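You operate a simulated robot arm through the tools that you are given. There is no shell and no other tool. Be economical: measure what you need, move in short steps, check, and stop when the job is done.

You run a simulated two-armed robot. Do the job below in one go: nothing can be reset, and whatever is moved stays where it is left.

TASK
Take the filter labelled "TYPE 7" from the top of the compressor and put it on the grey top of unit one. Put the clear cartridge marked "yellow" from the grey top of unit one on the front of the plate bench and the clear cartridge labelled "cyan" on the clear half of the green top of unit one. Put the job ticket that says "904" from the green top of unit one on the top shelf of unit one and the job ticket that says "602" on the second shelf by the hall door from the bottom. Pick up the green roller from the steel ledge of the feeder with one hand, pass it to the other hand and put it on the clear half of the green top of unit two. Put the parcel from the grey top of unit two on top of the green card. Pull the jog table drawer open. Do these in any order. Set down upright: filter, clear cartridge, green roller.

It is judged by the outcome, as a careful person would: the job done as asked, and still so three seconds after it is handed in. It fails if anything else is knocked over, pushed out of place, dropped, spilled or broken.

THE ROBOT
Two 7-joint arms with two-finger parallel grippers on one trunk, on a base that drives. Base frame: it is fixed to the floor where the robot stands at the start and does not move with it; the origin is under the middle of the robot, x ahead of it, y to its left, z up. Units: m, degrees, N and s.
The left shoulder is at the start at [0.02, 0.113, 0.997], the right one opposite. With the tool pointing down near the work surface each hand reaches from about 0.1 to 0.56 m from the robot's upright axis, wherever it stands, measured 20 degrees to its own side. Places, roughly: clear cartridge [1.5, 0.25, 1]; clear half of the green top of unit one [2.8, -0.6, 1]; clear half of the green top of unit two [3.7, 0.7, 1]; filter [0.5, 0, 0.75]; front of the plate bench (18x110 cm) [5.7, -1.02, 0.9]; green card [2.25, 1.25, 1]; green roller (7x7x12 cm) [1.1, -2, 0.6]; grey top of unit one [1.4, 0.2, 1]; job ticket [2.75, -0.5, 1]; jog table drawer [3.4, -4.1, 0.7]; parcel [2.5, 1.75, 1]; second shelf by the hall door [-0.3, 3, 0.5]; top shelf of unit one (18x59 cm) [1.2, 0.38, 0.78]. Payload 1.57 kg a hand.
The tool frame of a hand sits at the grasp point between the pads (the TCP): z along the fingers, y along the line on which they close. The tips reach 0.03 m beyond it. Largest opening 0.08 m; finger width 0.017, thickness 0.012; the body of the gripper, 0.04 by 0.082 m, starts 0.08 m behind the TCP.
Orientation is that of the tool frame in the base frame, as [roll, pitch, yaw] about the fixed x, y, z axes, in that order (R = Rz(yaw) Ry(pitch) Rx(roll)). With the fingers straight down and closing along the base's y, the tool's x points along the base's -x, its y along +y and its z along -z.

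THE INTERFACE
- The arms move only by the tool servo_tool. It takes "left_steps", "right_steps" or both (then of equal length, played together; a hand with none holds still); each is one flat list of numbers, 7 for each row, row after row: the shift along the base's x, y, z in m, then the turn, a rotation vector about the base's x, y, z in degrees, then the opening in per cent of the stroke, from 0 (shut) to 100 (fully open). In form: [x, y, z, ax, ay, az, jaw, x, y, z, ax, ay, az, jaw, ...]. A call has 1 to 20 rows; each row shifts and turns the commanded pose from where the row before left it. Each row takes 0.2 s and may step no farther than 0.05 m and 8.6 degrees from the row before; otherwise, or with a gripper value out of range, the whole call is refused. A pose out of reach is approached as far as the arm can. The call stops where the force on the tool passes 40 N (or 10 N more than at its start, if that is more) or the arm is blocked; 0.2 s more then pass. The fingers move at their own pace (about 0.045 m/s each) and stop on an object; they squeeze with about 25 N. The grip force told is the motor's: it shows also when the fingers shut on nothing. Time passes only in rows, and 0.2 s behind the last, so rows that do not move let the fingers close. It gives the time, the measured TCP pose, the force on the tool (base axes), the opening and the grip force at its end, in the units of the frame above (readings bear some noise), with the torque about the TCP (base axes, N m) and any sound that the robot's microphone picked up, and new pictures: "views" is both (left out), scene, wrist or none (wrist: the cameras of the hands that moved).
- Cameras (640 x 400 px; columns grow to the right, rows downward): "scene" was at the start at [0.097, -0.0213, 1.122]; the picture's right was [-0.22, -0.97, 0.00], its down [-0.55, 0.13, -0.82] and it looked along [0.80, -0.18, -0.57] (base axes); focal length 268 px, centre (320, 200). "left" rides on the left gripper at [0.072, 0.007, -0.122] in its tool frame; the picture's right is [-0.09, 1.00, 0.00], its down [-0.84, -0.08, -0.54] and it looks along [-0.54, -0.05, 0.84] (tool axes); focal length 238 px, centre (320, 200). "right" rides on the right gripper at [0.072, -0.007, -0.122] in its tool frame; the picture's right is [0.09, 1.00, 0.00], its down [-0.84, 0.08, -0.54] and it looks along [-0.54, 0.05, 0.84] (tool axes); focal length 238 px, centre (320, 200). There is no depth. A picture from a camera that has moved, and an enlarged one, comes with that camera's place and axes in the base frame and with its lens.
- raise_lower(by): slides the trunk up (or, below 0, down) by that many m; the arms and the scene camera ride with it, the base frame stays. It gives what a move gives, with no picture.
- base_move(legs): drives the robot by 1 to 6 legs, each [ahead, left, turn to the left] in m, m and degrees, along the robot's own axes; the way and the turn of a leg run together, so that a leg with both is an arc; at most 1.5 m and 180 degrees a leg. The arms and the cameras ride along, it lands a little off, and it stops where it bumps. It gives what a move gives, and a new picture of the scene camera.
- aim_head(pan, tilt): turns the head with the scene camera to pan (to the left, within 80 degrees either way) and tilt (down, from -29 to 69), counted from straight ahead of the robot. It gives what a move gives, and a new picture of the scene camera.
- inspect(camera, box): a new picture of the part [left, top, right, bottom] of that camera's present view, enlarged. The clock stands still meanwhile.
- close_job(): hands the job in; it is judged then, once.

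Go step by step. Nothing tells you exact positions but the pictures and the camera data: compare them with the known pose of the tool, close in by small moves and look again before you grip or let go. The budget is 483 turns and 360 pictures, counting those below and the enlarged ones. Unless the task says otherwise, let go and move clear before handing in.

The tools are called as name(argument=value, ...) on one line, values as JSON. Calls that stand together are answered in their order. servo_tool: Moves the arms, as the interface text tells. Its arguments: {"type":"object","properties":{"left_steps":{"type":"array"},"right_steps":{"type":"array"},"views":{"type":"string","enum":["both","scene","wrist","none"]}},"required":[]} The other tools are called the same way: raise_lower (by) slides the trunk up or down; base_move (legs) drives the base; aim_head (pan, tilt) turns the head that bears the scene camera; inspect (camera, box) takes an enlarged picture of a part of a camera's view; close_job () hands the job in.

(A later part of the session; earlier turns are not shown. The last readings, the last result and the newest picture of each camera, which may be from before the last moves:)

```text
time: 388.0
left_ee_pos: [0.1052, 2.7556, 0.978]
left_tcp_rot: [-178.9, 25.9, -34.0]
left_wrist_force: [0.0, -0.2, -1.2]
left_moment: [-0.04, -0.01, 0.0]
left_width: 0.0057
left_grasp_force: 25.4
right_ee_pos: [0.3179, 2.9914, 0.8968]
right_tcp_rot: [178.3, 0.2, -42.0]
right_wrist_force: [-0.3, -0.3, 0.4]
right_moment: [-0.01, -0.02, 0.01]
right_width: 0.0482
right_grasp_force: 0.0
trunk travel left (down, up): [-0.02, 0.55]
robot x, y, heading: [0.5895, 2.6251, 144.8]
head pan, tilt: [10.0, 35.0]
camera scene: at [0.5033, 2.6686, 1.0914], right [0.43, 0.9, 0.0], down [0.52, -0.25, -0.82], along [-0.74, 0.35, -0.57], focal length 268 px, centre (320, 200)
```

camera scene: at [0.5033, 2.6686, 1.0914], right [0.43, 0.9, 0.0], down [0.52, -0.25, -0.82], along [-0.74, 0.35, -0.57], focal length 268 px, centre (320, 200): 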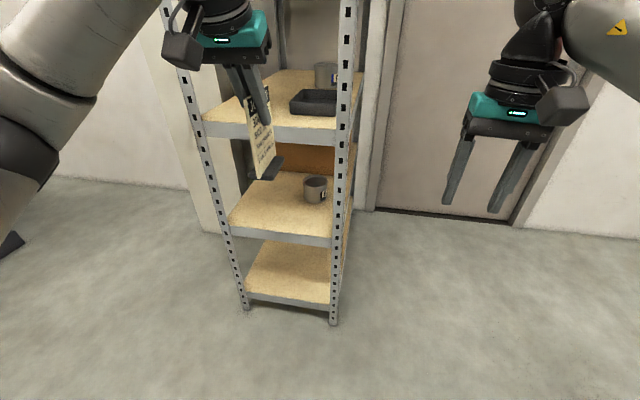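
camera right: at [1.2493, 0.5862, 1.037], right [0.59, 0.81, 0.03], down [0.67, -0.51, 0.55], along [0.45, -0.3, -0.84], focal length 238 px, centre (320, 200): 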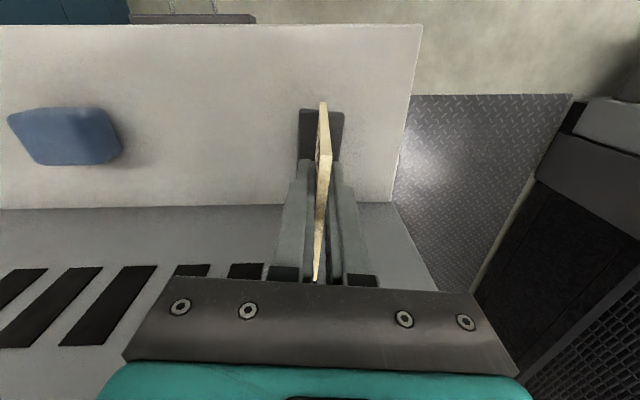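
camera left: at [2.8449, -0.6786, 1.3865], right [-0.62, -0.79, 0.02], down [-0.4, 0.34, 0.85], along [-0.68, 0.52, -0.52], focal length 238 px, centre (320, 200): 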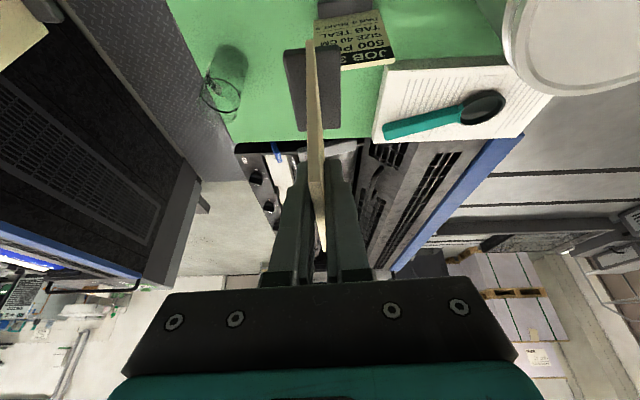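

Shelf 2 is at z≈0.49 with ~0.32 m headroom; its left front is free. With the present 26° lean the wrist would just touch the shelf above, so I'll lean 12° more and later press the ticket flat. Positioning in front.

base_move(legs=[[0.13, 0.165, 0]])

servo_tool(left_steps=[0, 0, -0.04, 3.46, 4.9, 0, 0, 0, 0, -0.04, 3.46, 4.9, 0, 0, 0, 0, -0.05, 0, 0, 0, 0, 0, 0, -0.05, 0, 0, 0, 0, 0, 0, -0.05, 0, 0, 0, 0, 0, 0, -0.05, 0, 0, 0, 0, 0, 0, -0.04, 0, 0, 0, 0], views="both")

```text
time: 389.6
left_ee_pos: [-0.0965, 2.6987, 0.9789]
left_tcp_rot: [-178.7, 26.0, -34.1]
left_wrist_force: [-0.2, 0.4, -0.6]
left_moment: [0.02, 0.0, 0.01]
left_width: 0.0055
left_grasp_force: 25.7
right_ee_pos: [0.119, 2.9318, 0.897]
right_tcp_rot: [178.3, 0.1, -42.2]
right_wrist_force: [0.2, 0.3, -1.3]
right_moment: [0.02, 0.0, -0.03]
right_width: 0.0481
right_grasp_force: 0.1
trunk travel left (down, up): [-0.02, 0.55]
robot x, y, heading: [0.3887, 2.5663, 144.4]
head pan, tilt: [10.0, 35.0]
camera scene: at [0.3025, 2.6098, 1.0914], right [0.43, 0.9, 0.0], down [0.52, -0.25, -0.82], along [-0.74, 0.35, -0.57], focal length 268 px, centre (320, 200)
```

scene: 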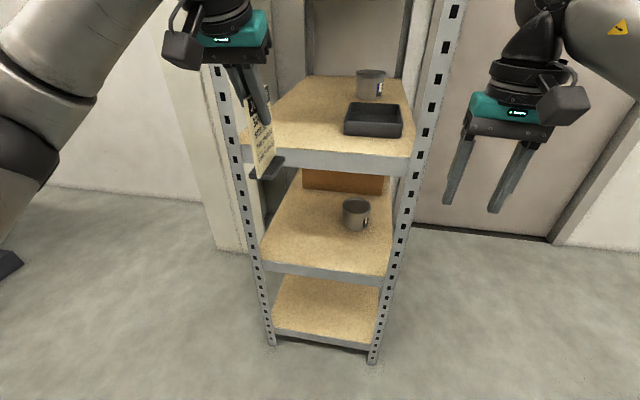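

```text
time: 391.2
left_ee_pos: [-0.0945, 2.6992, 0.658]
left_tcp_rot: [-178.6, 38.0, -33.8]
left_wrist_force: [0.1, -0.3, -0.4]
left_moment: [-0.01, -0.02, 0.0]
left_width: 0.0055
left_grasp_force: 24.7
right_ee_pos: [0.1184, 2.9314, 0.897]
right_tcp_rot: [178.2, 0.2, -42.2]
right_wrist_force: [-0.5, -0.5, 0.0]
right_moment: [-0.04, -0.01, 0.03]
right_width: 0.0478
right_grasp_force: 0.0
trunk travel left (down, up): [-0.02, 0.55]
robot x, y, heading: [0.3873, 2.5689, 144.3]
head pan, tilt: [10.0, 35.0]
camera scene: at [0.3026, 2.6098, 1.0914], right [0.43, 0.9, 0.0], down [0.52, -0.25, -0.82], along [-0.74, 0.35, -0.57], focal length 268 px, centre (320, 200)
camera left: at [0.0071, 2.6181, 0.7105], right [-0.63, -0.78, 0.04], down [-0.23, 0.23, 0.94], along [-0.74, 0.58, -0.33], focal length 238 px, centre (320, 200)
```

scene: 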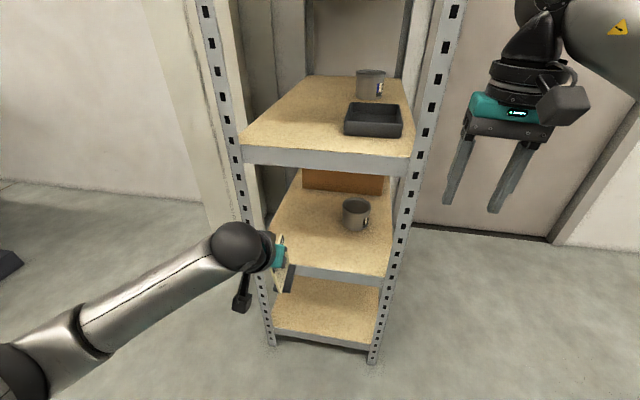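
left: 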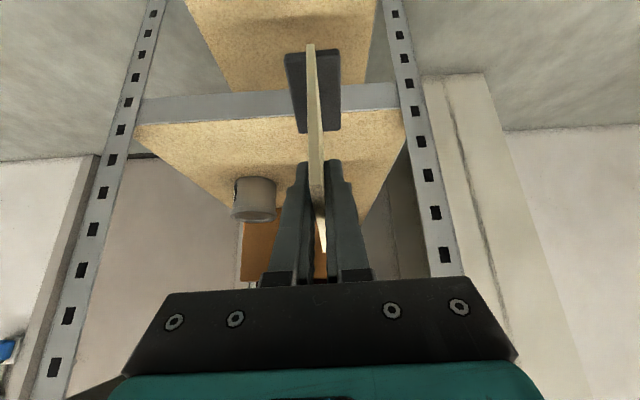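

The ticket is lined up with the free left part of the shelf. Inserting forward 19 cm.

servo_tool(left_steps=[-0.031, 0.0222, 0, 0, 0, 0, 0, -0.031, 0.0222, 0, 0, 0, 0, 0, -0.031, 0.0222, 0, 0, 0, 0, 0, -0.031, 0.0222, 0, 0, 0, 0, 0, -0.031, 0.0222, 0, 0, 0, 0, 0], views="both")

inspect(camera="scene", box=[210, 130, 420, 300])

```text
time: 392.4
left_ee_pos: [-0.2514, 2.8116, 0.66]
left_tcp_rot: [-178.5, 38.1, -33.9]
left_wrist_force: [0.2, -0.9, -0.7]
left_moment: [-0.01, -0.02, -0.04]
left_width: 0.0056
left_grasp_force: 25.2
right_ee_pos: [0.1189, 2.9323, 0.8964]
right_tcp_rot: [178.3, 0.2, -42.2]
right_wrist_force: [1.3, 0.4, 0.4]
right_moment: [0.06, 0.02, -0.02]
right_width: 0.0481
right_grasp_force: 0.1
trunk travel left (down, up): [-0.02, 0.55]
robot x, y, heading: [0.391, 2.5679, 144.6]
head pan, tilt: [10.0, 35.0]
camera scene: at [0.3027, 2.6099, 1.0914], right [0.43, 0.9, 0.0], down [0.52, -0.25, -0.82], along [-0.74, 0.35, -0.57], focal length 268 px, centre (320, 200)
camera left: at [-0.1482, 2.7301, 0.7115], right [-0.63, -0.78, 0.04], down [-0.23, 0.23, 0.94], along [-0.74, 0.59, -0.33], focal length 238 px, centre (320, 200)
```

scene: 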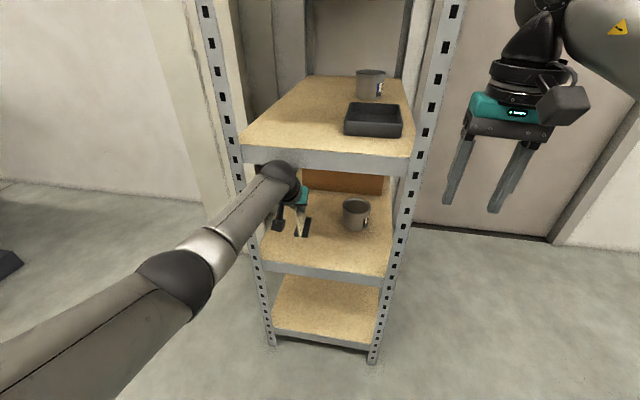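
left: 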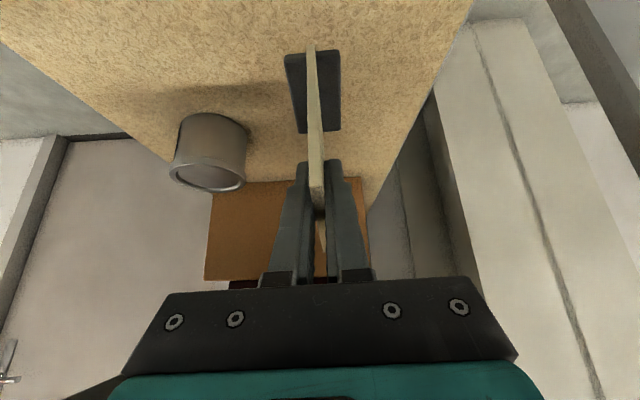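

```text
2.35 times, centred on (315, 215) of scene
camera zoom: at [0.3027, 2.6099, 1.0914], right [0.43, 0.9, 0.0], down [0.52, -0.25, -0.82], along [-0.74, 0.35, -0.57], focal length 630 px, centre (332, 165)
```

zoom: 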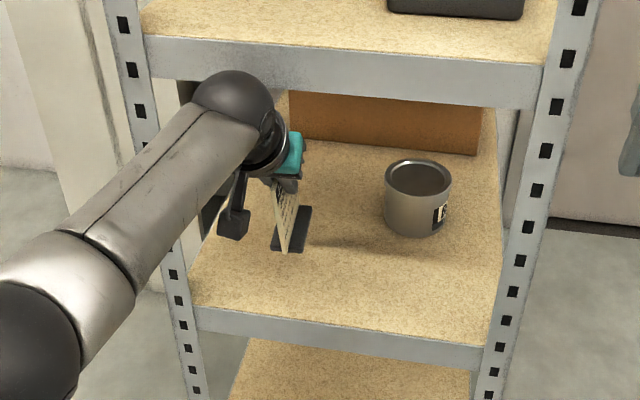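

Inside the shelf with clearance. Lowering toward contact.

servo_tool(left_steps=[0, 0, -0.02, 0, 0, 0, 0, 0, 0, -0.015, 0, 0, 0, 0, 0, 0, -0.005, 0, 0, 0, 0], views="none")

servo_tool(left_steps=[0, 0, -0.004, 0, 0, 0, 0, 0, 0, -0.003, 0, 0, 0, 0], views="none")

servo_tool(left_steps=[0, 0, -0.003, 0, 0, 0, 0, 0, 0, -0.003, 0, 0, 0, 0], views="wrist")

```text
time: 393.2
left_ee_pos: [-0.2507, 2.8105, 0.6187]
left_tcp_rot: [-178.5, 37.9, -34.0]
left_wrist_force: [-0.8, 0.0, -1.1]
left_moment: [-0.02, -0.02, 0.04]
left_width: 0.0057
left_grasp_force: 24.6
right_ee_pos: [0.1184, 2.9317, 0.8963]
right_tcp_rot: [178.3, 0.1, -42.0]
right_wrist_force: [0.1, -0.5, -0.4]
right_moment: [0.01, 0.03, -0.04]
right_width: 0.0481
right_grasp_force: 0.0
trunk travel left (down, up): [-0.02, 0.55]
robot x, y, heading: [0.3856, 2.5677, 144.3]
head pan, tilt: [10.0, 35.0]
```

```text
time: 393.8
left_ee_pos: [-0.2504, 2.8108, 0.6115]
left_tcp_rot: [-178.4, 38.0, -33.7]
left_wrist_force: [0.2, 0.2, -0.8]
left_moment: [-0.01, -0.02, -0.03]
left_width: 0.0054
left_grasp_force: 24.4
right_ee_pos: [0.1192, 2.9322, 0.8965]
right_tcp_rot: [178.3, 0.1, -42.1]
right_wrist_force: [-1.0, -0.6, 0.5]
right_moment: [-0.01, 0.02, -0.01]
right_width: 0.0483
right_grasp_force: 0.1
trunk travel left (down, up): [-0.02, 0.55]
robot x, y, heading: [0.3921, 2.5683, 144.5]
head pan, tilt: [10.0, 35.0]
```

```text
time: 394.4
left_ee_pos: [-0.2512, 2.8116, 0.6105]
left_tcp_rot: [-178.5, 38.5, -33.9]
left_wrist_force: [4.4, -1.9, 17.6]
left_moment: [-0.59, -0.29, 0.13]
left_width: 0.0057
left_grasp_force: 24.6
right_ee_pos: [0.1216, 2.9312, 0.8973]
right_tcp_rot: [178.3, 0.2, -42.1]
right_wrist_force: [0.0, 0.2, -0.7]
right_moment: [0.02, 0.03, 0.0]
right_width: 0.0479
right_grasp_force: 0.0
trunk travel left (down, up): [-0.02, 0.55]
robot x, y, heading: [0.3867, 2.5669, 144.3]
head pan, tilt: [10.0, 35.0]
camera left: at [-0.148, 2.7304, 0.6615], right [-0.63, -0.78, 0.04], down [-0.23, 0.23, 0.95], along [-0.74, 0.59, -0.32], focal length 238 px, centre (320, 200)
```

left: 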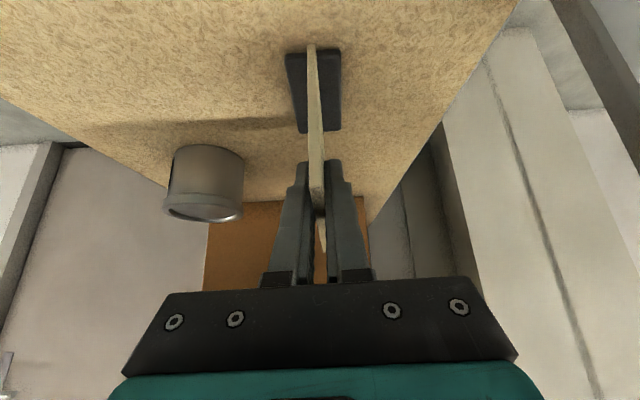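

Contact at the near corner. I'll rotate the hand back ~5° about that corner to reduce the lean before letting go.

servo_tool(left_steps=[-0.003, 0.002, 0.003, -1.2, -1.7, 0, 0, -0.003, 0.002, 0.001, -1.2, -1.7, 0, 0, -0.002, 0.0015, 0, -0.8, -1.2, 0, 0], views="both")

inspect(camera="scene", box=[210, 130, 420, 300])

```text
time: 395.2
left_ee_pos: [-0.2521, 2.8127, 0.6104]
left_tcp_rot: [-178.6, 32.3, -34.1]
left_wrist_force: [-2.3, 1.9, 5.0]
left_moment: [0.01, 0.18, -0.05]
left_width: 0.0053
left_grasp_force: 25.0
left hand out of reach, approached as far as the arm can: row 3
right_ee_pos: [0.1176, 2.9316, 0.8955]
right_tcp_rot: [178.4, 0.0, -42.2]
right_wrist_force: [-0.9, -0.5, 0.6]
right_moment: [-0.01, -0.02, -0.02]
right_width: 0.0481
right_grasp_force: 0.1
trunk travel left (down, up): [-0.02, 0.55]
robot x, y, heading: [0.3885, 2.5674, 144.3]
head pan, tilt: [10.0, 35.0]
camera scene: at [0.303, 2.6098, 1.0914], right [0.43, 0.9, 0.0], down [0.52, -0.25, -0.82], along [-0.74, 0.35, -0.57], focal length 268 px, centre (320, 200)
camera left: at [-0.1543, 2.7351, 0.6749], right [-0.63, -0.77, 0.03], down [-0.31, 0.29, 0.91], along [-0.71, 0.56, -0.42], focal length 238 px, centre (320, 200)
```

scene: 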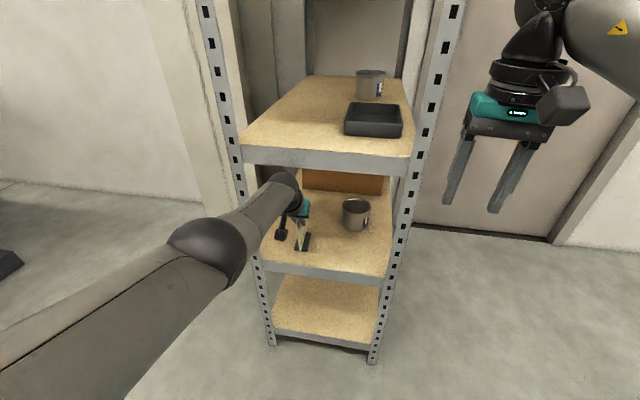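
left: 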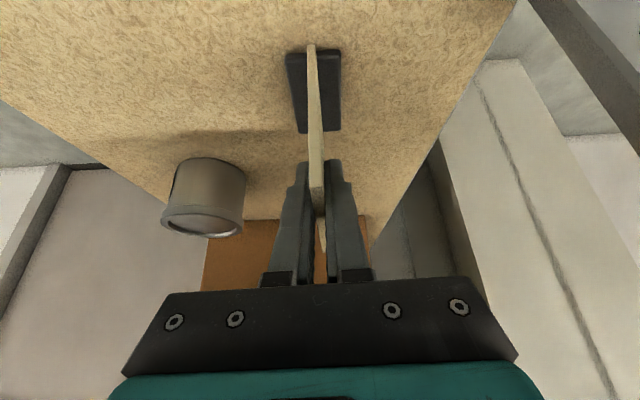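

```text
2.35 times, centred on (315, 215) of scene
camera zoom: at [0.303, 2.6098, 1.0914], right [0.43, 0.9, 0.0], down [0.52, -0.25, -0.82], along [-0.74, 0.35, -0.57], focal length 630 px, centre (332, 165)
```

zoom: 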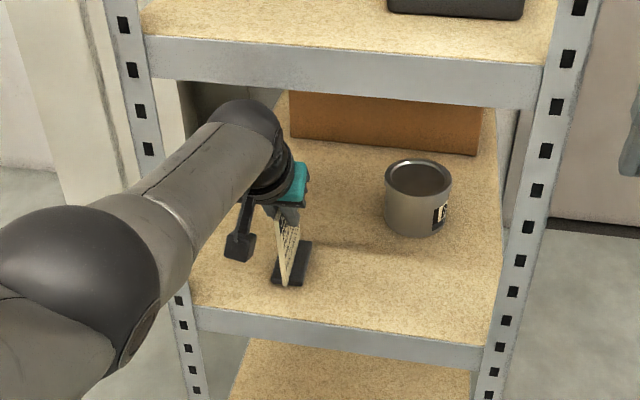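

Only ~6° lean is left. Opening gently now.

servo_tool(left_steps=[0, 0, 0, 0, 0, 0, 10, 0, 0, 0, 0, 0, 0, 20, 0, 0, 0, 0, 0, 0, 40, 0, 0, 0, 0, 0, 0, 60, 0, 0, 0, 0, 0, 0, 60, 0, 0, 0, 0, 0, 0, 60], views="wrist")

inspect(camera="scene", box=[260, 170, 360, 270])

```text
time: 396.6
left_ee_pos: [-0.2531, 2.8131, 0.6097]
left_tcp_rot: [-178.6, 32.4, -33.9]
left_wrist_force: [-0.4, 0.5, -0.4]
left_moment: [0.01, -0.01, 0.01]
left_width: 0.0475
left_grasp_force: 0.1
right_ee_pos: [0.1187, 2.9327, 0.8956]
right_tcp_rot: [178.3, 0.1, -42.1]
right_wrist_force: [-0.1, -0.7, -0.4]
right_moment: [0.04, 0.0, -0.02]
right_width: 0.0481
right_grasp_force: 0.1
trunk travel left (down, up): [-0.02, 0.55]
robot x, y, heading: [0.3885, 2.5702, 144.6]
head pan, tilt: [10.0, 35.0]
camera left: at [-0.1548, 2.7351, 0.675], right [-0.63, -0.78, 0.03], down [-0.31, 0.29, 0.91], along [-0.71, 0.56, -0.42], focal length 238 px, centre (320, 200)
```

left: 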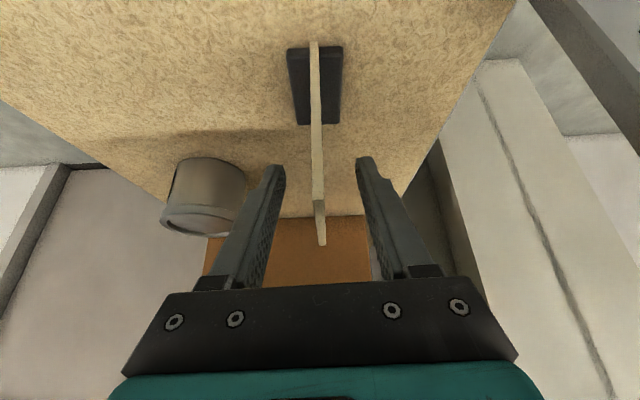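

```text
4.00 times, centred on (310, 220) of scene
camera zoom: at [0.3027, 2.6098, 1.0914], right [0.43, 0.9, 0.0], down [0.52, -0.25, -0.82], along [-0.74, 0.35, -0.57], focal length 1070 px, centre (360, 120)
```

zoom: 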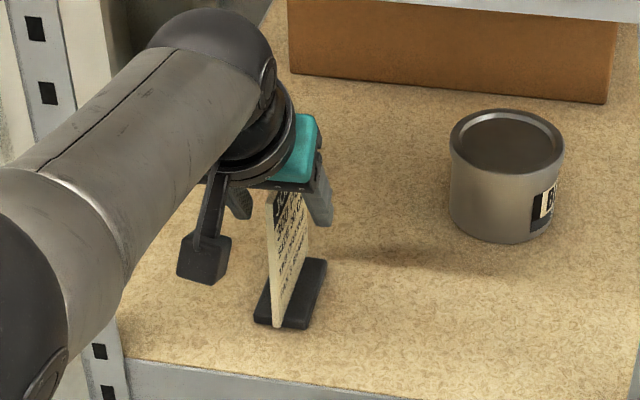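

602 stands on the shelf. Withdrawing straight back.

servo_tool(left_steps=[0.02, -0.0143, 0, 0, 0, 0, 60, 0.03, -0.0215, 0, 0, 0, 0, 60, 0.03, -0.0215, 0, 0, 0, 0, 60, 0.03, -0.0215, 0, 0, 0, 0, 60, 0.03, -0.0215, 0, 0, 0, 0, 60], views="none")

base_move(legs=[[-0.4, 0, 0]])

```text
time: 397.8
left_ee_pos: [-0.1134, 2.7114, 0.6105]
left_tcp_rot: [-178.6, 32.4, -33.9]
left_wrist_force: [-0.2, 0.1, 0.4]
left_moment: [-0.02, -0.02, 0.03]
left_width: 0.0481
left_grasp_force: 0.1
right_ee_pos: [0.1191, 2.9313, 0.8966]
right_tcp_rot: [178.3, 0.0, -42.1]
right_wrist_force: [-0.4, 0.0, -0.5]
right_moment: [0.0, -0.02, 0.01]
right_width: 0.0482
right_grasp_force: 0.1
trunk travel left (down, up): [-0.02, 0.55]
robot x, y, heading: [0.3865, 2.5734, 144.3]
head pan, tilt: [10.0, 35.0]
```

```text
time: 400.3
left_ee_pos: [0.2113, 2.4781, 0.6103]
left_tcp_rot: [-178.5, 32.4, -33.8]
left_wrist_force: [0.1, -1.9, -0.1]
left_moment: [-0.01, 0.02, -0.04]
left_width: 0.048
left_grasp_force: 0.1
right_ee_pos: [0.4423, 2.6992, 0.8961]
right_tcp_rot: [178.2, 0.1, -42.0]
right_wrist_force: [0.8, 0.5, 0.7]
right_moment: [0.02, 0.01, 0.02]
right_width: 0.0479
right_grasp_force: 0.1
trunk travel left (down, up): [-0.02, 0.55]
robot x, y, heading: [0.7143, 2.3367, 144.8]
head pan, tilt: [10.0, 35.0]
camera scene: at [0.6275, 2.378, 1.0914], right [0.43, 0.9, 0.0], down [0.52, -0.25, -0.82], along [-0.74, 0.35, -0.57], focal length 268 px, centre (320, 200)
```

scene: 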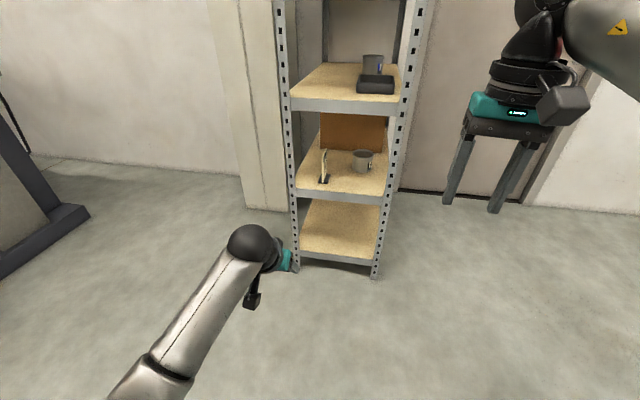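

602 stands on the second shelf from the bottom. Now the parcel: straighten the left hand, raise the trunk, and drive to the aisle on unit two's far side, where the parcel is within reach.

servo_tool(left_steps=[0, 0, 0.03, -4.6, -6.5, 0, 100, 0, 0, 0.04, -4.6, -6.5, 0, 100, 0, 0, 0.05, -4.6, -6.5, 0, 100, 0, 0, 0.05, -4.6, -6.5, 0, 100, 0, 0, 0.05, 0, 0, 0, 100, 0, 0, 0.05, 0, 0, 0, 100], views="none")

raise_lower(by=0.36)

base_move(legs=[[0, 0, 180], [0, 1.2, 0], [0.5, 0, 0]])

aim_head(pan=-15, tilt=28)

```text
time: 401.7
left_ee_pos: [0.211, 2.4788, 0.8809]
left_tcp_rot: [-179.4, 0.4, -33.8]
left_wrist_force: [0.4, -0.6, 0.3]
left_moment: [0.03, -0.01, -0.03]
left_width: 0.08
left_grasp_force: 0.0
right_ee_pos: [0.4432, 2.698, 0.8966]
right_tcp_rot: [178.3, 0.1, -42.0]
right_wrist_force: [-0.1, -0.2, 0.2]
right_moment: [0.0, 0.0, 0.01]
right_width: 0.048
right_grasp_force: 0.1
trunk travel left (down, up): [-0.02, 0.55]
robot x, y, heading: [0.7155, 2.3337, 144.4]
head pan, tilt: [10.0, 35.0]
```

```text
time: 405.2
left_ee_pos: [0.2099, 2.48, 1.2403]
left_tcp_rot: [-179.5, 0.5, -34.0]
left_wrist_force: [-0.6, -0.8, 0.1]
left_moment: [0.01, 0.0, 0.0]
left_width: 0.08
left_grasp_force: 0.0
right_ee_pos: [0.442, 2.7, 1.2557]
right_tcp_rot: [178.3, 0.2, -42.0]
right_wrist_force: [0.4, -0.3, -0.2]
right_moment: [-0.04, 0.0, 0.02]
right_width: 0.0479
right_grasp_force: 0.1
trunk travel left (down, up): [-0.38, 0.19]
robot x, y, heading: [0.716, 2.3345, 144.8]
head pan, tilt: [10.0, 35.0]
```

```text
time: 421.2
left_ee_pos: [2.3374, 2.8534, 1.2401]
left_tcp_rot: [-179.4, 0.5, 144.7]
left_wrist_force: [0.0, 0.6, 0.3]
left_moment: [0.01, 0.0, -0.02]
left_width: 0.0802
left_grasp_force: 0.1
right_ee_pos: [2.1001, 2.6378, 1.2561]
right_tcp_rot: [178.3, 0.1, 136.8]
right_wrist_force: [0.6, -0.4, -0.6]
right_moment: [0.04, 0.02, 0.01]
right_width: 0.0479
right_grasp_force: 0.0
trunk travel left (down, up): [-0.38, 0.19]
robot x, y, heading: [1.8381, 3.0091, -36.9]
head pan, tilt: [10.0, 35.0]
camera scene: at [1.9245, 2.9603, 1.4513], right [-0.45, -0.89, 0.0], down [-0.51, 0.26, -0.82], along [0.73, -0.37, -0.57], focal length 268 px, centre (320, 200)
```

scene: 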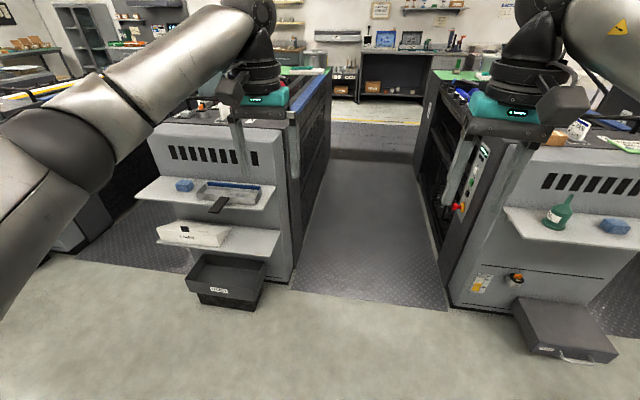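

```text
time: 422.1
left_ee_pos: [2.3377, 2.8535, 1.241]
left_tcp_rot: [-179.4, 0.5, 144.7]
left_wrist_force: [0.0, -1.0, 0.0]
left_moment: [-0.01, -0.02, 0.02]
left_width: 0.0801
left_grasp_force: 0.1
right_ee_pos: [2.099, 2.6382, 1.2559]
right_tcp_rot: [178.3, 0.1, 136.8]
right_wrist_force: [0.1, 0.8, -0.3]
right_moment: [-0.01, -0.02, 0.01]
right_width: 0.0481
right_grasp_force: 0.1
trunk travel left (down, up): [-0.38, 0.19]
robot x, y, heading: [1.8384, 3.0102, -36.7]
head pan, tilt: [-15.0, 28.0]
camera scene: at [1.9021, 2.9286, 1.4623], right [-0.78, -0.62, 0.0], down [-0.29, 0.37, -0.88], along [0.55, -0.69, -0.47], focal length 268 px, centre (320, 200)
```

scene: 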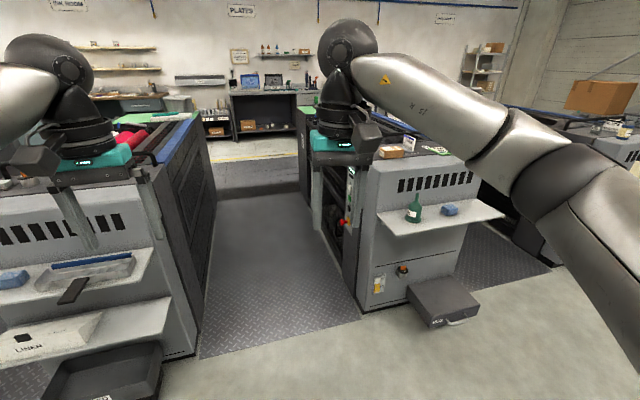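

The far aisle is clear. Driving in beside unit two and turning to face the parcel.

base_move(legs=[[0, -0.3, 1.7], [1.27, 0, 0], [0, 0, -90]])

aim_head(pan=0, tilt=48)

```text
time: 434.0
left_ee_pos: [2.5708, 1.5357, 1.2408]
left_tcp_rot: [-179.4, 0.6, 56.2]
left_wrist_force: [-0.9, -1.1, 0.1]
left_moment: [-0.01, 0.01, -0.01]
left_width: 0.0801
left_grasp_force: 0.1
right_ee_pos: [2.349, 1.7654, 1.2559]
right_tcp_rot: [178.2, 0.1, 48.2]
right_wrist_force: [-0.3, -0.1, 0.4]
right_moment: [-0.01, 0.04, 0.01]
right_width: 0.0477
right_grasp_force: 0.1
trunk travel left (down, up): [-0.38, 0.19]
robot x, y, heading: [2.7148, 2.0386, -125.3]
head pan, tilt: [-15.0, 28.0]
camera scene: at [2.6373, 1.9701, 1.4623], right [-0.64, 0.77, 0.0], down [0.36, 0.3, -0.88], along [-0.68, -0.56, -0.47], focal length 268 px, centre (320, 200)
```

scene: 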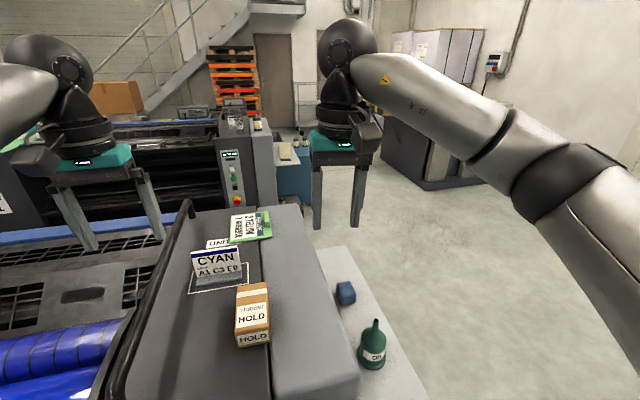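

```text
time: 434.8
left_ee_pos: [2.5709, 1.5346, 1.2399]
left_tcp_rot: [-179.4, 0.4, 56.2]
left_wrist_force: [0.1, 0.5, -0.6]
left_moment: [-0.02, -0.02, 0.0]
left_width: 0.0798
left_grasp_force: 0.1
right_ee_pos: [2.3504, 1.7662, 1.2557]
right_tcp_rot: [178.3, 0.1, 48.2]
right_wrist_force: [0.1, 0.9, -0.1]
right_moment: [-0.01, -0.04, 0.04]
right_width: 0.0478
right_grasp_force: 0.0
trunk travel left (down, up): [-0.38, 0.19]
robot x, y, heading: [2.7113, 2.0357, -125.6]
head pan, tilt: [0.0, 48.0]
camera scene: at [2.662, 1.9641, 1.4324], right [-0.82, 0.58, 0.0], down [0.43, 0.61, -0.67], along [-0.39, -0.55, -0.74], focal length 268 px, centre (320, 200)
```

scene: 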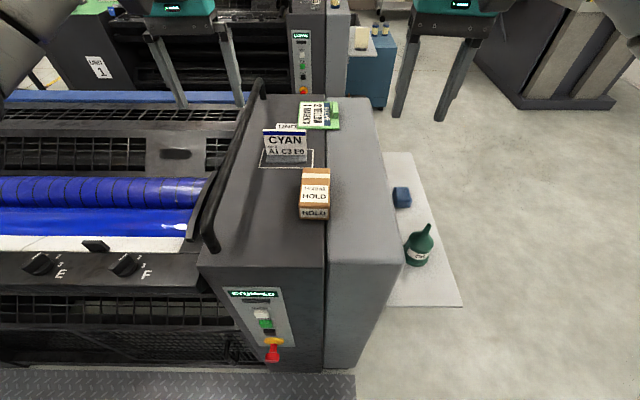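

The parcel (HOLD) is at about (2.468, 1.673), ~6 cm wide across my fingers; the green card is beyond reach from here, so I'll pick here and place from the other aisle. Moving the right hand over the parcel.

servo_tool(right_steps=[0.03, -0.023, 0, 0, 0, 6.5, 100, 0.03, -0.023, 0, 0, 0, 0, 100, 0.03, -0.023, 0, 0, 0, 0, 100, 0.028, -0.024, 0, 0, 0, 0, 100, 0, 0, -0.04, 0, 0, 0, 100], views="wrist")

```text
time: 436.0
left_ee_pos: [2.5699, 1.5333, 1.2404]
left_tcp_rot: [-179.6, 0.5, 56.2]
left_wrist_force: [0.2, 0.2, -0.2]
left_moment: [-0.01, -0.03, -0.03]
left_width: 0.0799
left_grasp_force: 0.1
right_ee_pos: [2.467, 1.6725, 1.216]
right_tcp_rot: [178.3, 0.1, 54.8]
right_wrist_force: [-0.8, -0.6, 0.1]
right_moment: [0.01, -0.01, 0.0]
right_width: 0.0799
right_grasp_force: 0.0
trunk travel left (down, up): [-0.38, 0.19]
robot x, y, heading: [2.7138, 2.0377, -125.1]
head pan, tilt: [0.0, 48.0]
camera right: at [2.501, 1.738, 1.3369], right [0.87, -0.5, 0.03], down [-0.43, -0.72, 0.55], along [-0.25, -0.49, -0.84], focal length 238 px, centre (320, 200)
```

right: 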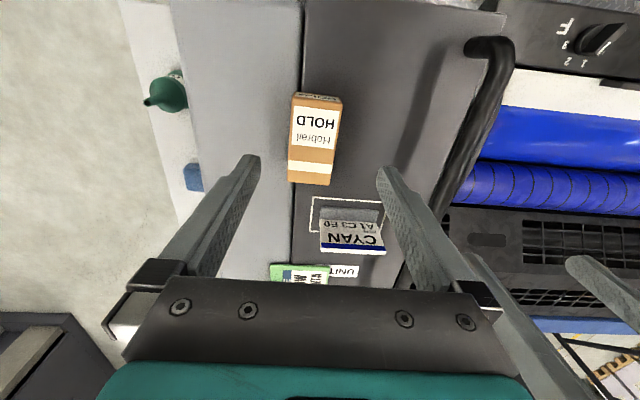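

The parcel is aligned with the hand. Shifting 2 cm forward and descending.

servo_tool(right_steps=[-0.012, -0.0215, -0.03, 0, 0, 0, 100, 0, 0, -0.05, 0, 0, 0, 100, 0, 0, -0.05, 0, 0, 0, 100], views="wrist")

```text
time: 436.8
left_ee_pos: [2.5709, 1.5344, 1.2391]
left_tcp_rot: [-179.4, 0.5, 56.2]
left_wrist_force: [-0.3, -0.5, -0.1]
left_moment: [0.01, -0.03, -0.02]
left_width: 0.0804
left_grasp_force: 0.1
right_ee_pos: [2.4539, 1.6522, 1.0861]
right_tcp_rot: [178.3, 0.1, 54.7]
right_wrist_force: [-0.1, -0.2, 0.1]
right_moment: [0.04, -0.01, 0.0]
right_width: 0.0797
right_grasp_force: 0.1
trunk travel left (down, up): [-0.38, 0.19]
robot x, y, heading: [2.7165, 2.0358, -125.4]
head pan, tilt: [0.0, 48.0]
camera right: at [2.488, 1.7173, 1.2064], right [0.87, -0.5, 0.03], down [-0.43, -0.72, 0.55], along [-0.25, -0.49, -0.84], focal length 238 px, centre (320, 200)
```

right: 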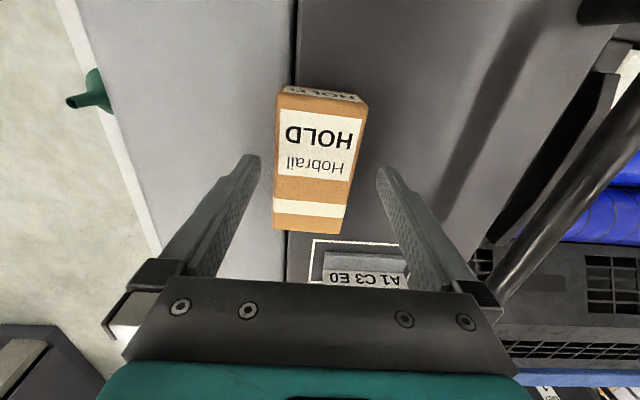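

servo_tool(right_steps=[-0.001, 0.001, -0.025, 0, 0, 0, 100, 0, 0, -0.022, 0, 0, 0, 100, 0, 0, 0, 0, 0, 0, 0, 0, 0, 0, 0, 0, 0, 0, 0, 0, 0, 0, 0, 0, 0, 0, 0, 0, 0, 0, 0, 0], views="wrist")

```text
time: 438.2
left_ee_pos: [2.5705, 1.5351, 1.2395]
left_tcp_rot: [-179.3, 0.5, 56.3]
left_wrist_force: [0.1, -0.8, 0.1]
left_moment: [0.01, 0.05, 0.01]
left_width: 0.0799
left_grasp_force: 0.1
right_ee_pos: [2.4541, 1.653, 1.0387]
right_tcp_rot: [178.3, 0.2, 54.7]
right_wrist_force: [0.1, -0.8, -2.5]
right_moment: [-0.01, -0.01, -0.04]
right_width: 0.0598
right_grasp_force: 25.0
trunk travel left (down, up): [-0.38, 0.19]
robot x, y, heading: [2.7144, 2.0389, -125.0]
head pan, tilt: [0.0, 48.0]
camera right: at [2.4881, 1.7184, 1.1598], right [0.87, -0.5, 0.03], down [-0.43, -0.72, 0.55], along [-0.25, -0.48, -0.84], focal length 238 px, centre (320, 200)
```

right: 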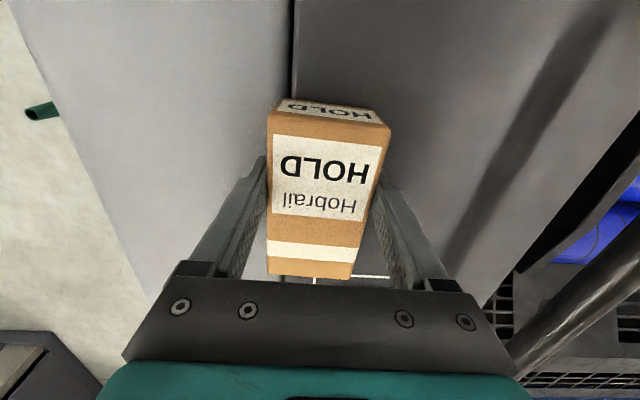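

Gripped. Lifting, then driving around the front of unit two into the other aisle.

servo_tool(right_steps=[0, 0, 0.03, 0, 0, 0, 0, 0, 0, 0.05, 0, 0, 0, 0, 0, 0, 0.05, 0, 0, 0, 0, 0, 0, 0.05, 0, 0, 0, 0, 0.02, 0.03, 0.02, 0, 0, 0, 0], views="wrist")

base_move(legs=[[-0.2, 0, 0], [0, 0, -90], [1.25, 0, 0]])

```text
time: 439.4
left_ee_pos: [2.5713, 1.5353, 1.2396]
left_tcp_rot: [-179.4, 0.5, 56.3]
left_wrist_force: [0.9, -0.4, 0.1]
left_moment: [-0.01, 0.01, 0.0]
left_width: 0.08
left_grasp_force: 0.0
right_ee_pos: [2.4752, 1.6829, 1.2401]
right_tcp_rot: [178.3, 0.1, 54.7]
right_wrist_force: [0.2, 0.1, -2.2]
right_moment: [-0.02, -0.02, 0.03]
right_width: 0.0602
right_grasp_force: 25.0
trunk travel left (down, up): [-0.38, 0.19]
robot x, y, heading: [2.7103, 2.038, -125.1]
head pan, tilt: [0.0, 48.0]
camera right: at [2.5093, 1.7491, 1.3598], right [0.87, -0.5, 0.03], down [-0.43, -0.72, 0.55], along [-0.25, -0.48, -0.84], focal length 238 px, centre (320, 200)
```

right: 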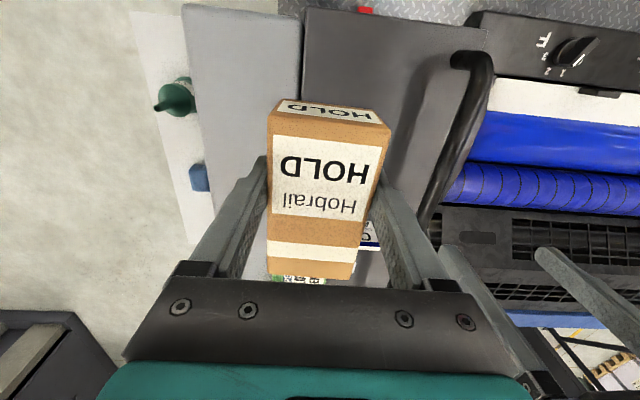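

```text
time: 450.7
left_ee_pos: [1.3101, 3.0773, 1.2408]
left_tcp_rot: [-179.4, 0.5, -34.6]
left_wrist_force: [-0.2, 0.1, 1.0]
left_moment: [0.0, -0.01, 0.0]
left_width: 0.08
left_grasp_force: 0.0
right_ee_pos: [1.46, 3.1706, 1.2378]
right_tcp_rot: [178.4, 0.1, -36.0]
right_wrist_force: [-0.4, -0.6, -1.6]
right_moment: [0.0, -0.02, -0.03]
right_width: 0.0598
right_grasp_force: 25.2
trunk travel left (down, up): [-0.38, 0.19]
robot x, y, heading: [1.8138, 2.9282, 144.1]
head pan, tilt: [0.0, 48.0]
camera scene: at [1.7412, 2.98, 1.4323], right [0.59, 0.81, 0.0], down [0.6, -0.44, -0.67], along [-0.54, 0.39, -0.74], focal length 268 px, centre (320, 200)
```

scene: 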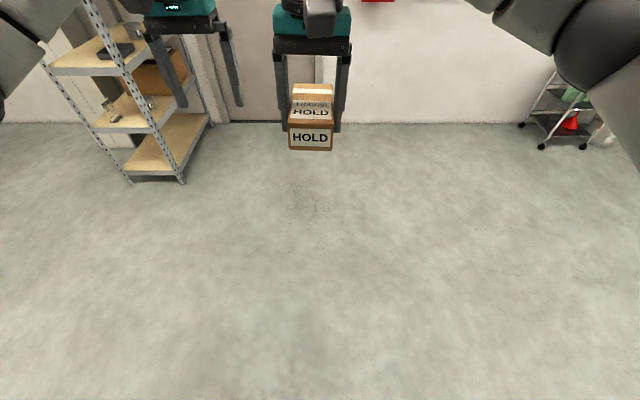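

base_move(legs=[[0, 0.82, 1], [0, 0.82, 0], [-1.25, 0, 0], [0, 0, -90]])

aim_head(pan=0, tilt=48)

```text
time: 468.8
left_ee_pos: [2.0358, 1.3801, 1.2399]
left_tcp_rot: [-179.4, 0.5, -123.7]
left_wrist_force: [0.2, 0.4, 0.0]
left_moment: [0.02, 0.0, -0.01]
left_width: 0.08
left_grasp_force: 0.0
right_ee_pos: [2.1325, 1.2333, 1.2388]
right_tcp_rot: [178.3, 0.1, -125.3]
right_wrist_force: [0.4, 0.2, -2.3]
right_moment: [0.02, 0.01, -0.01]
right_width: 0.0598
right_grasp_force: 24.7
trunk travel left (down, up): [-0.38, 0.19]
robot x, y, heading: [1.8967, 0.8732, 54.8]
head pan, tilt: [0.0, 48.0]
camera scene: at [1.9481, 0.9477, 1.4324], right [0.82, -0.58, 0.0], down [-0.43, -0.61, -0.67], along [0.39, 0.55, -0.74], focal length 268 px, centre (320, 200)
```

scene: 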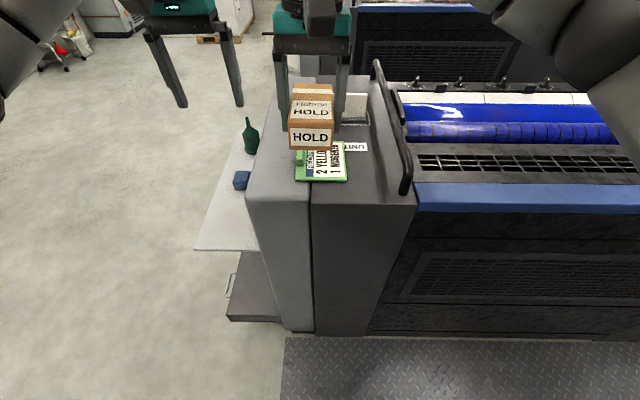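

```text
time: 469.4
left_ee_pos: [2.0368, 1.3808, 1.2407]
left_tcp_rot: [-179.5, 0.5, -123.7]
left_wrist_force: [0.5, 0.1, 0.1]
left_moment: [0.02, -0.01, -0.01]
left_width: 0.0798
left_grasp_force: 0.1
right_ee_pos: [2.1323, 1.2328, 1.2385]
right_tcp_rot: [178.4, 0.0, -125.2]
right_wrist_force: [-0.7, 0.0, -2.8]
right_moment: [-0.03, 0.02, 0.02]
right_width: 0.0595
right_grasp_force: 25.3
trunk travel left (down, up): [-0.38, 0.19]
robot x, y, heading: [1.8941, 0.8793, 55.1]
head pan, tilt: [0.0, 48.0]
camera scene: at [1.948, 0.9477, 1.4324], right [0.82, -0.58, 0.0], down [-0.43, -0.61, -0.67], along [0.39, 0.55, -0.74], focal length 268 px, centre (320, 200)
```

scene: 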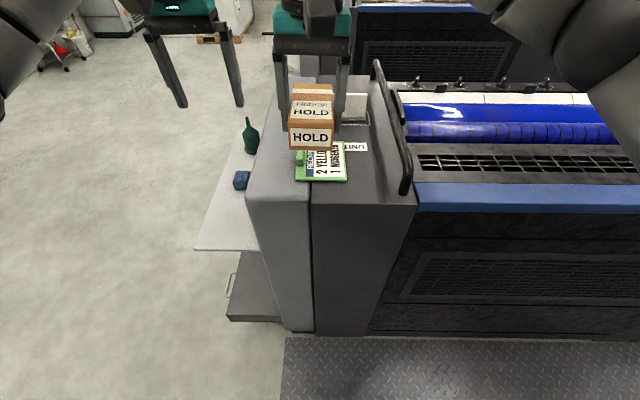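

base_move(legs=[[0.12, -0.05, 0]])

inspect(camera="left", box=[0, 0, 640, 400])

inspect(camera="right", box=[0, 0, 640, 400])

```text
time: 470.7
left_ee_pos: [2.1466, 1.4489, 1.2398]
left_tcp_rot: [-179.3, 0.4, -123.7]
left_wrist_force: [0.0, 0.2, 0.7]
left_moment: [-0.02, 0.01, 0.0]
left_width: 0.0799
left_grasp_force: 0.1
right_ee_pos: [2.2426, 1.3024, 1.2375]
right_tcp_rot: [178.3, 0.0, -125.1]
right_wrist_force: [0.8, 0.3, -2.1]
right_moment: [-0.02, 0.07, 0.0]
right_width: 0.0598
right_grasp_force: 25.2
trunk travel left (down, up): [-0.38, 0.19]
robot x, y, heading: [2.0064, 0.9448, 54.9]
head pan, tilt: [0.0, 48.0]
camera scene: at [2.058, 1.0169, 1.4323], right [0.82, -0.58, 0.0], down [-0.43, -0.61, -0.67], along [0.38, 0.55, -0.74], focal length 268 px, centre (320, 200)
```

scene: 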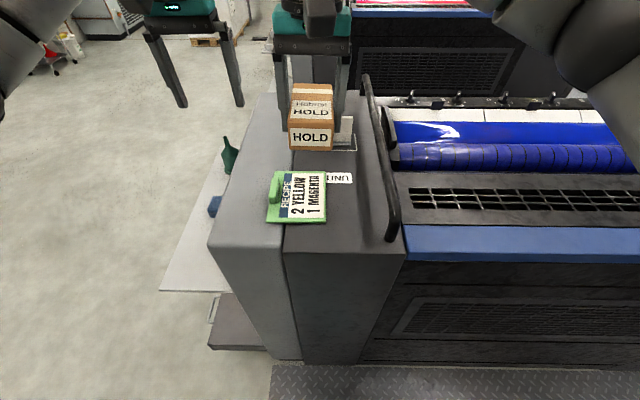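

```text
1.00 times, centred on (320, 200) of left (not enlarged: the box is as wide or as high as the picture)
camera zoom: at [2.0983, 1.3944, 1.3613], right [-0.78, 0.63, -0.01], down [0.52, 0.65, 0.55], along [0.35, 0.42, -0.84], focal length 238 px, centre (320, 200)
```

zoom: 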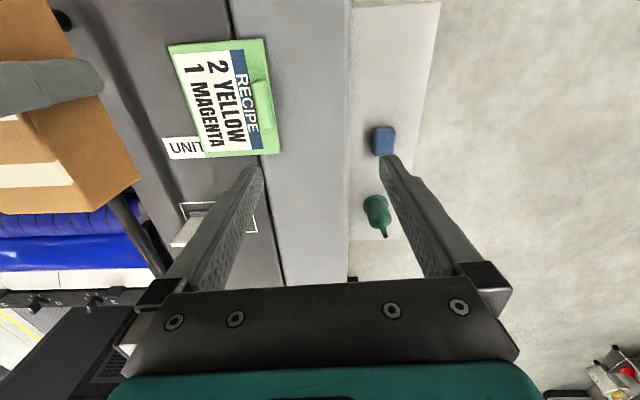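

```text
1.00 times, centred on (320, 200) of right (not enlarged: the box is as wide or as high as the picture)
camera zoom: at [2.2093, 1.2377, 1.3587], right [-0.87, 0.5, 0.03], down [0.43, 0.72, 0.54], along [0.25, 0.48, -0.84], focal length 238 px, centre (320, 200)
```

zoom: 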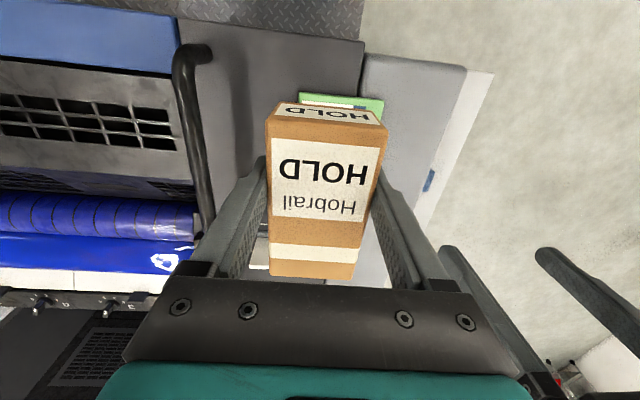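

The card spans e1 0.99–1.115, e2 2.336–2.485 with a raised clip on its front side. I'll set the parcel on it beside the clip, TCP at (2.266, 1.355).

servo_tool(right_steps=[0.012, 0.027, 0, 0, 0, 0, 0, 0.0115, 0.026, 0, 0, 0, 0, 0, 0, 0, -0.05, 0, 0, 0, 0, 0, 0, -0.05, 0, 0, 0, 0, 0, 0, -0.045, 0, 0, 0, 0], views="both")

inspect(camera="left", box=[80, 0, 400, 200])

```text
time: 471.9
left_ee_pos: [2.1455, 1.4485, 1.24]
left_tcp_rot: [-179.3, 0.5, -123.7]
left_wrist_force: [0.0, 0.1, -0.8]
left_moment: [0.01, 0.01, 0.03]
left_width: 0.0799
left_grasp_force: 0.0
right_ee_pos: [2.2643, 1.3535, 1.0932]
right_tcp_rot: [178.3, 0.1, -125.0]
right_wrist_force: [0.8, -0.1, -2.2]
right_moment: [-0.03, 0.0, 0.03]
right_width: 0.0602
right_grasp_force: 24.7
trunk travel left (down, up): [-0.38, 0.19]
robot x, y, heading: [2.0042, 0.9465, 55.1]
head pan, tilt: [0.0, 48.0]
camera scene: at [2.0573, 1.0164, 1.4323], right [0.82, -0.58, 0.0], down [-0.43, -0.61, -0.67], along [0.38, 0.55, -0.74], focal length 268 px, centre (320, 200)
camera right: at [2.2311, 1.2898, 1.2131], right [-0.87, 0.5, 0.03], down [0.43, 0.72, 0.55], along [0.25, 0.49, -0.84], focal length 238 px, centre (320, 200)
```

scene: 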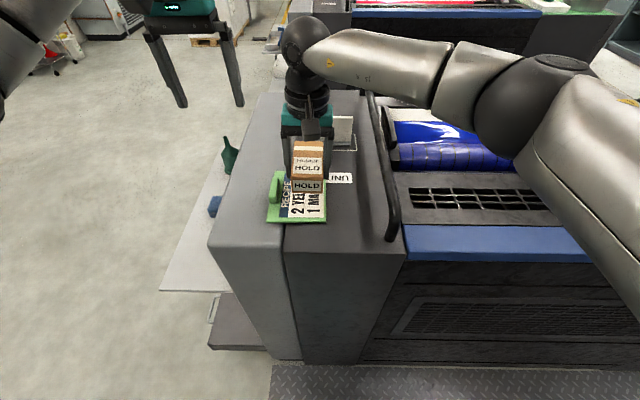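
right: 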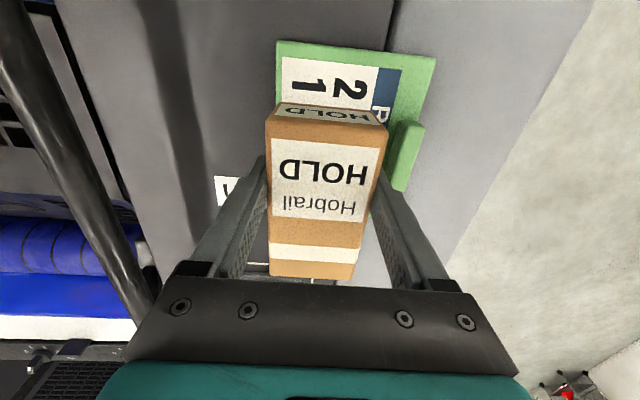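

```text
2.00 times, centred on (240, 100) of left
camera zoom: at [2.0976, 1.3939, 1.3615], right [-0.78, 0.63, -0.01], down [0.52, 0.65, 0.55], along [0.35, 0.42, -0.84], focal length 477 px, centre (480, 400)
```

zoom: 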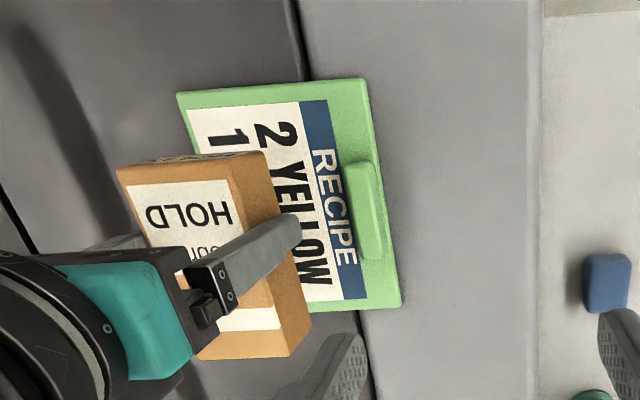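

Over the card, clear of the clip. Creeping down.

servo_tool(right_steps=[0, 0, -0.02, 0, 0, 0, 0, 0, 0, -0.015, 0, 0, 0, 0, 0, 0, -0.005, 0, 0, 0, 0], views="none")

servo_tool(right_steps=[0, 0, -0.003, 0, 0, 0, 0, 0, 0, -0.003, 0, 0, 0, 0], views="none")

servo_tool(right_steps=[0, 0, -0.002, 0, 0, 0, 0, 0, 0, -0.002, 0, 0, 0, 0], views="none")

```text
time: 472.7
left_ee_pos: [2.1448, 1.4499, 1.2395]
left_tcp_rot: [-179.4, 0.4, -123.6]
left_wrist_force: [0.1, 0.2, -0.1]
left_moment: [-0.02, 0.01, -0.02]
left_width: 0.08
left_grasp_force: 0.1
right_ee_pos: [2.2638, 1.3542, 1.0527]
right_tcp_rot: [178.2, 0.1, -125.2]
right_wrist_force: [-0.8, -0.1, -2.2]
right_moment: [-0.02, 0.04, -0.01]
right_width: 0.06
right_grasp_force: 24.7
trunk travel left (down, up): [-0.38, 0.19]
robot x, y, heading: [2.006, 0.9462, 54.9]
head pan, tilt: [0.0, 48.0]
```

```text
time: 473.3
left_ee_pos: [2.1458, 1.4485, 1.2397]
left_tcp_rot: [-179.3, 0.6, -123.7]
left_wrist_force: [-0.4, -0.6, 0.1]
left_moment: [0.03, 0.0, 0.01]
left_width: 0.0799
left_grasp_force: 0.1
right_ee_pos: [2.2647, 1.3531, 1.0475]
right_tcp_rot: [178.4, 0.2, -125.1]
right_wrist_force: [-0.1, -0.3, -1.0]
right_moment: [0.05, -0.07, -0.03]
right_width: 0.0597
right_grasp_force: 24.4
trunk travel left (down, up): [-0.38, 0.19]
robot x, y, heading: [2.002, 0.9471, 55.2]
head pan, tilt: [0.0, 48.0]
```

```text
time: 473.9
left_ee_pos: [2.1448, 1.4498, 1.2418]
left_tcp_rot: [-179.3, 0.6, -123.7]
left_wrist_force: [-0.1, -1.0, -0.1]
left_moment: [-0.05, 0.0, 0.03]
left_width: 0.0802
left_grasp_force: 0.1
right_ee_pos: [2.2641, 1.3542, 1.0468]
right_tcp_rot: [178.2, 0.4, -125.2]
right_wrist_force: [0.7, -2.9, 22.6]
right_moment: [-0.66, -0.5, -0.1]
right_width: 0.06
right_grasp_force: 25.0
trunk travel left (down, up): [-0.38, 0.19]
robot x, y, heading: [2.0012, 0.9439, 54.8]
head pan, tilt: [0.0, 48.0]
```

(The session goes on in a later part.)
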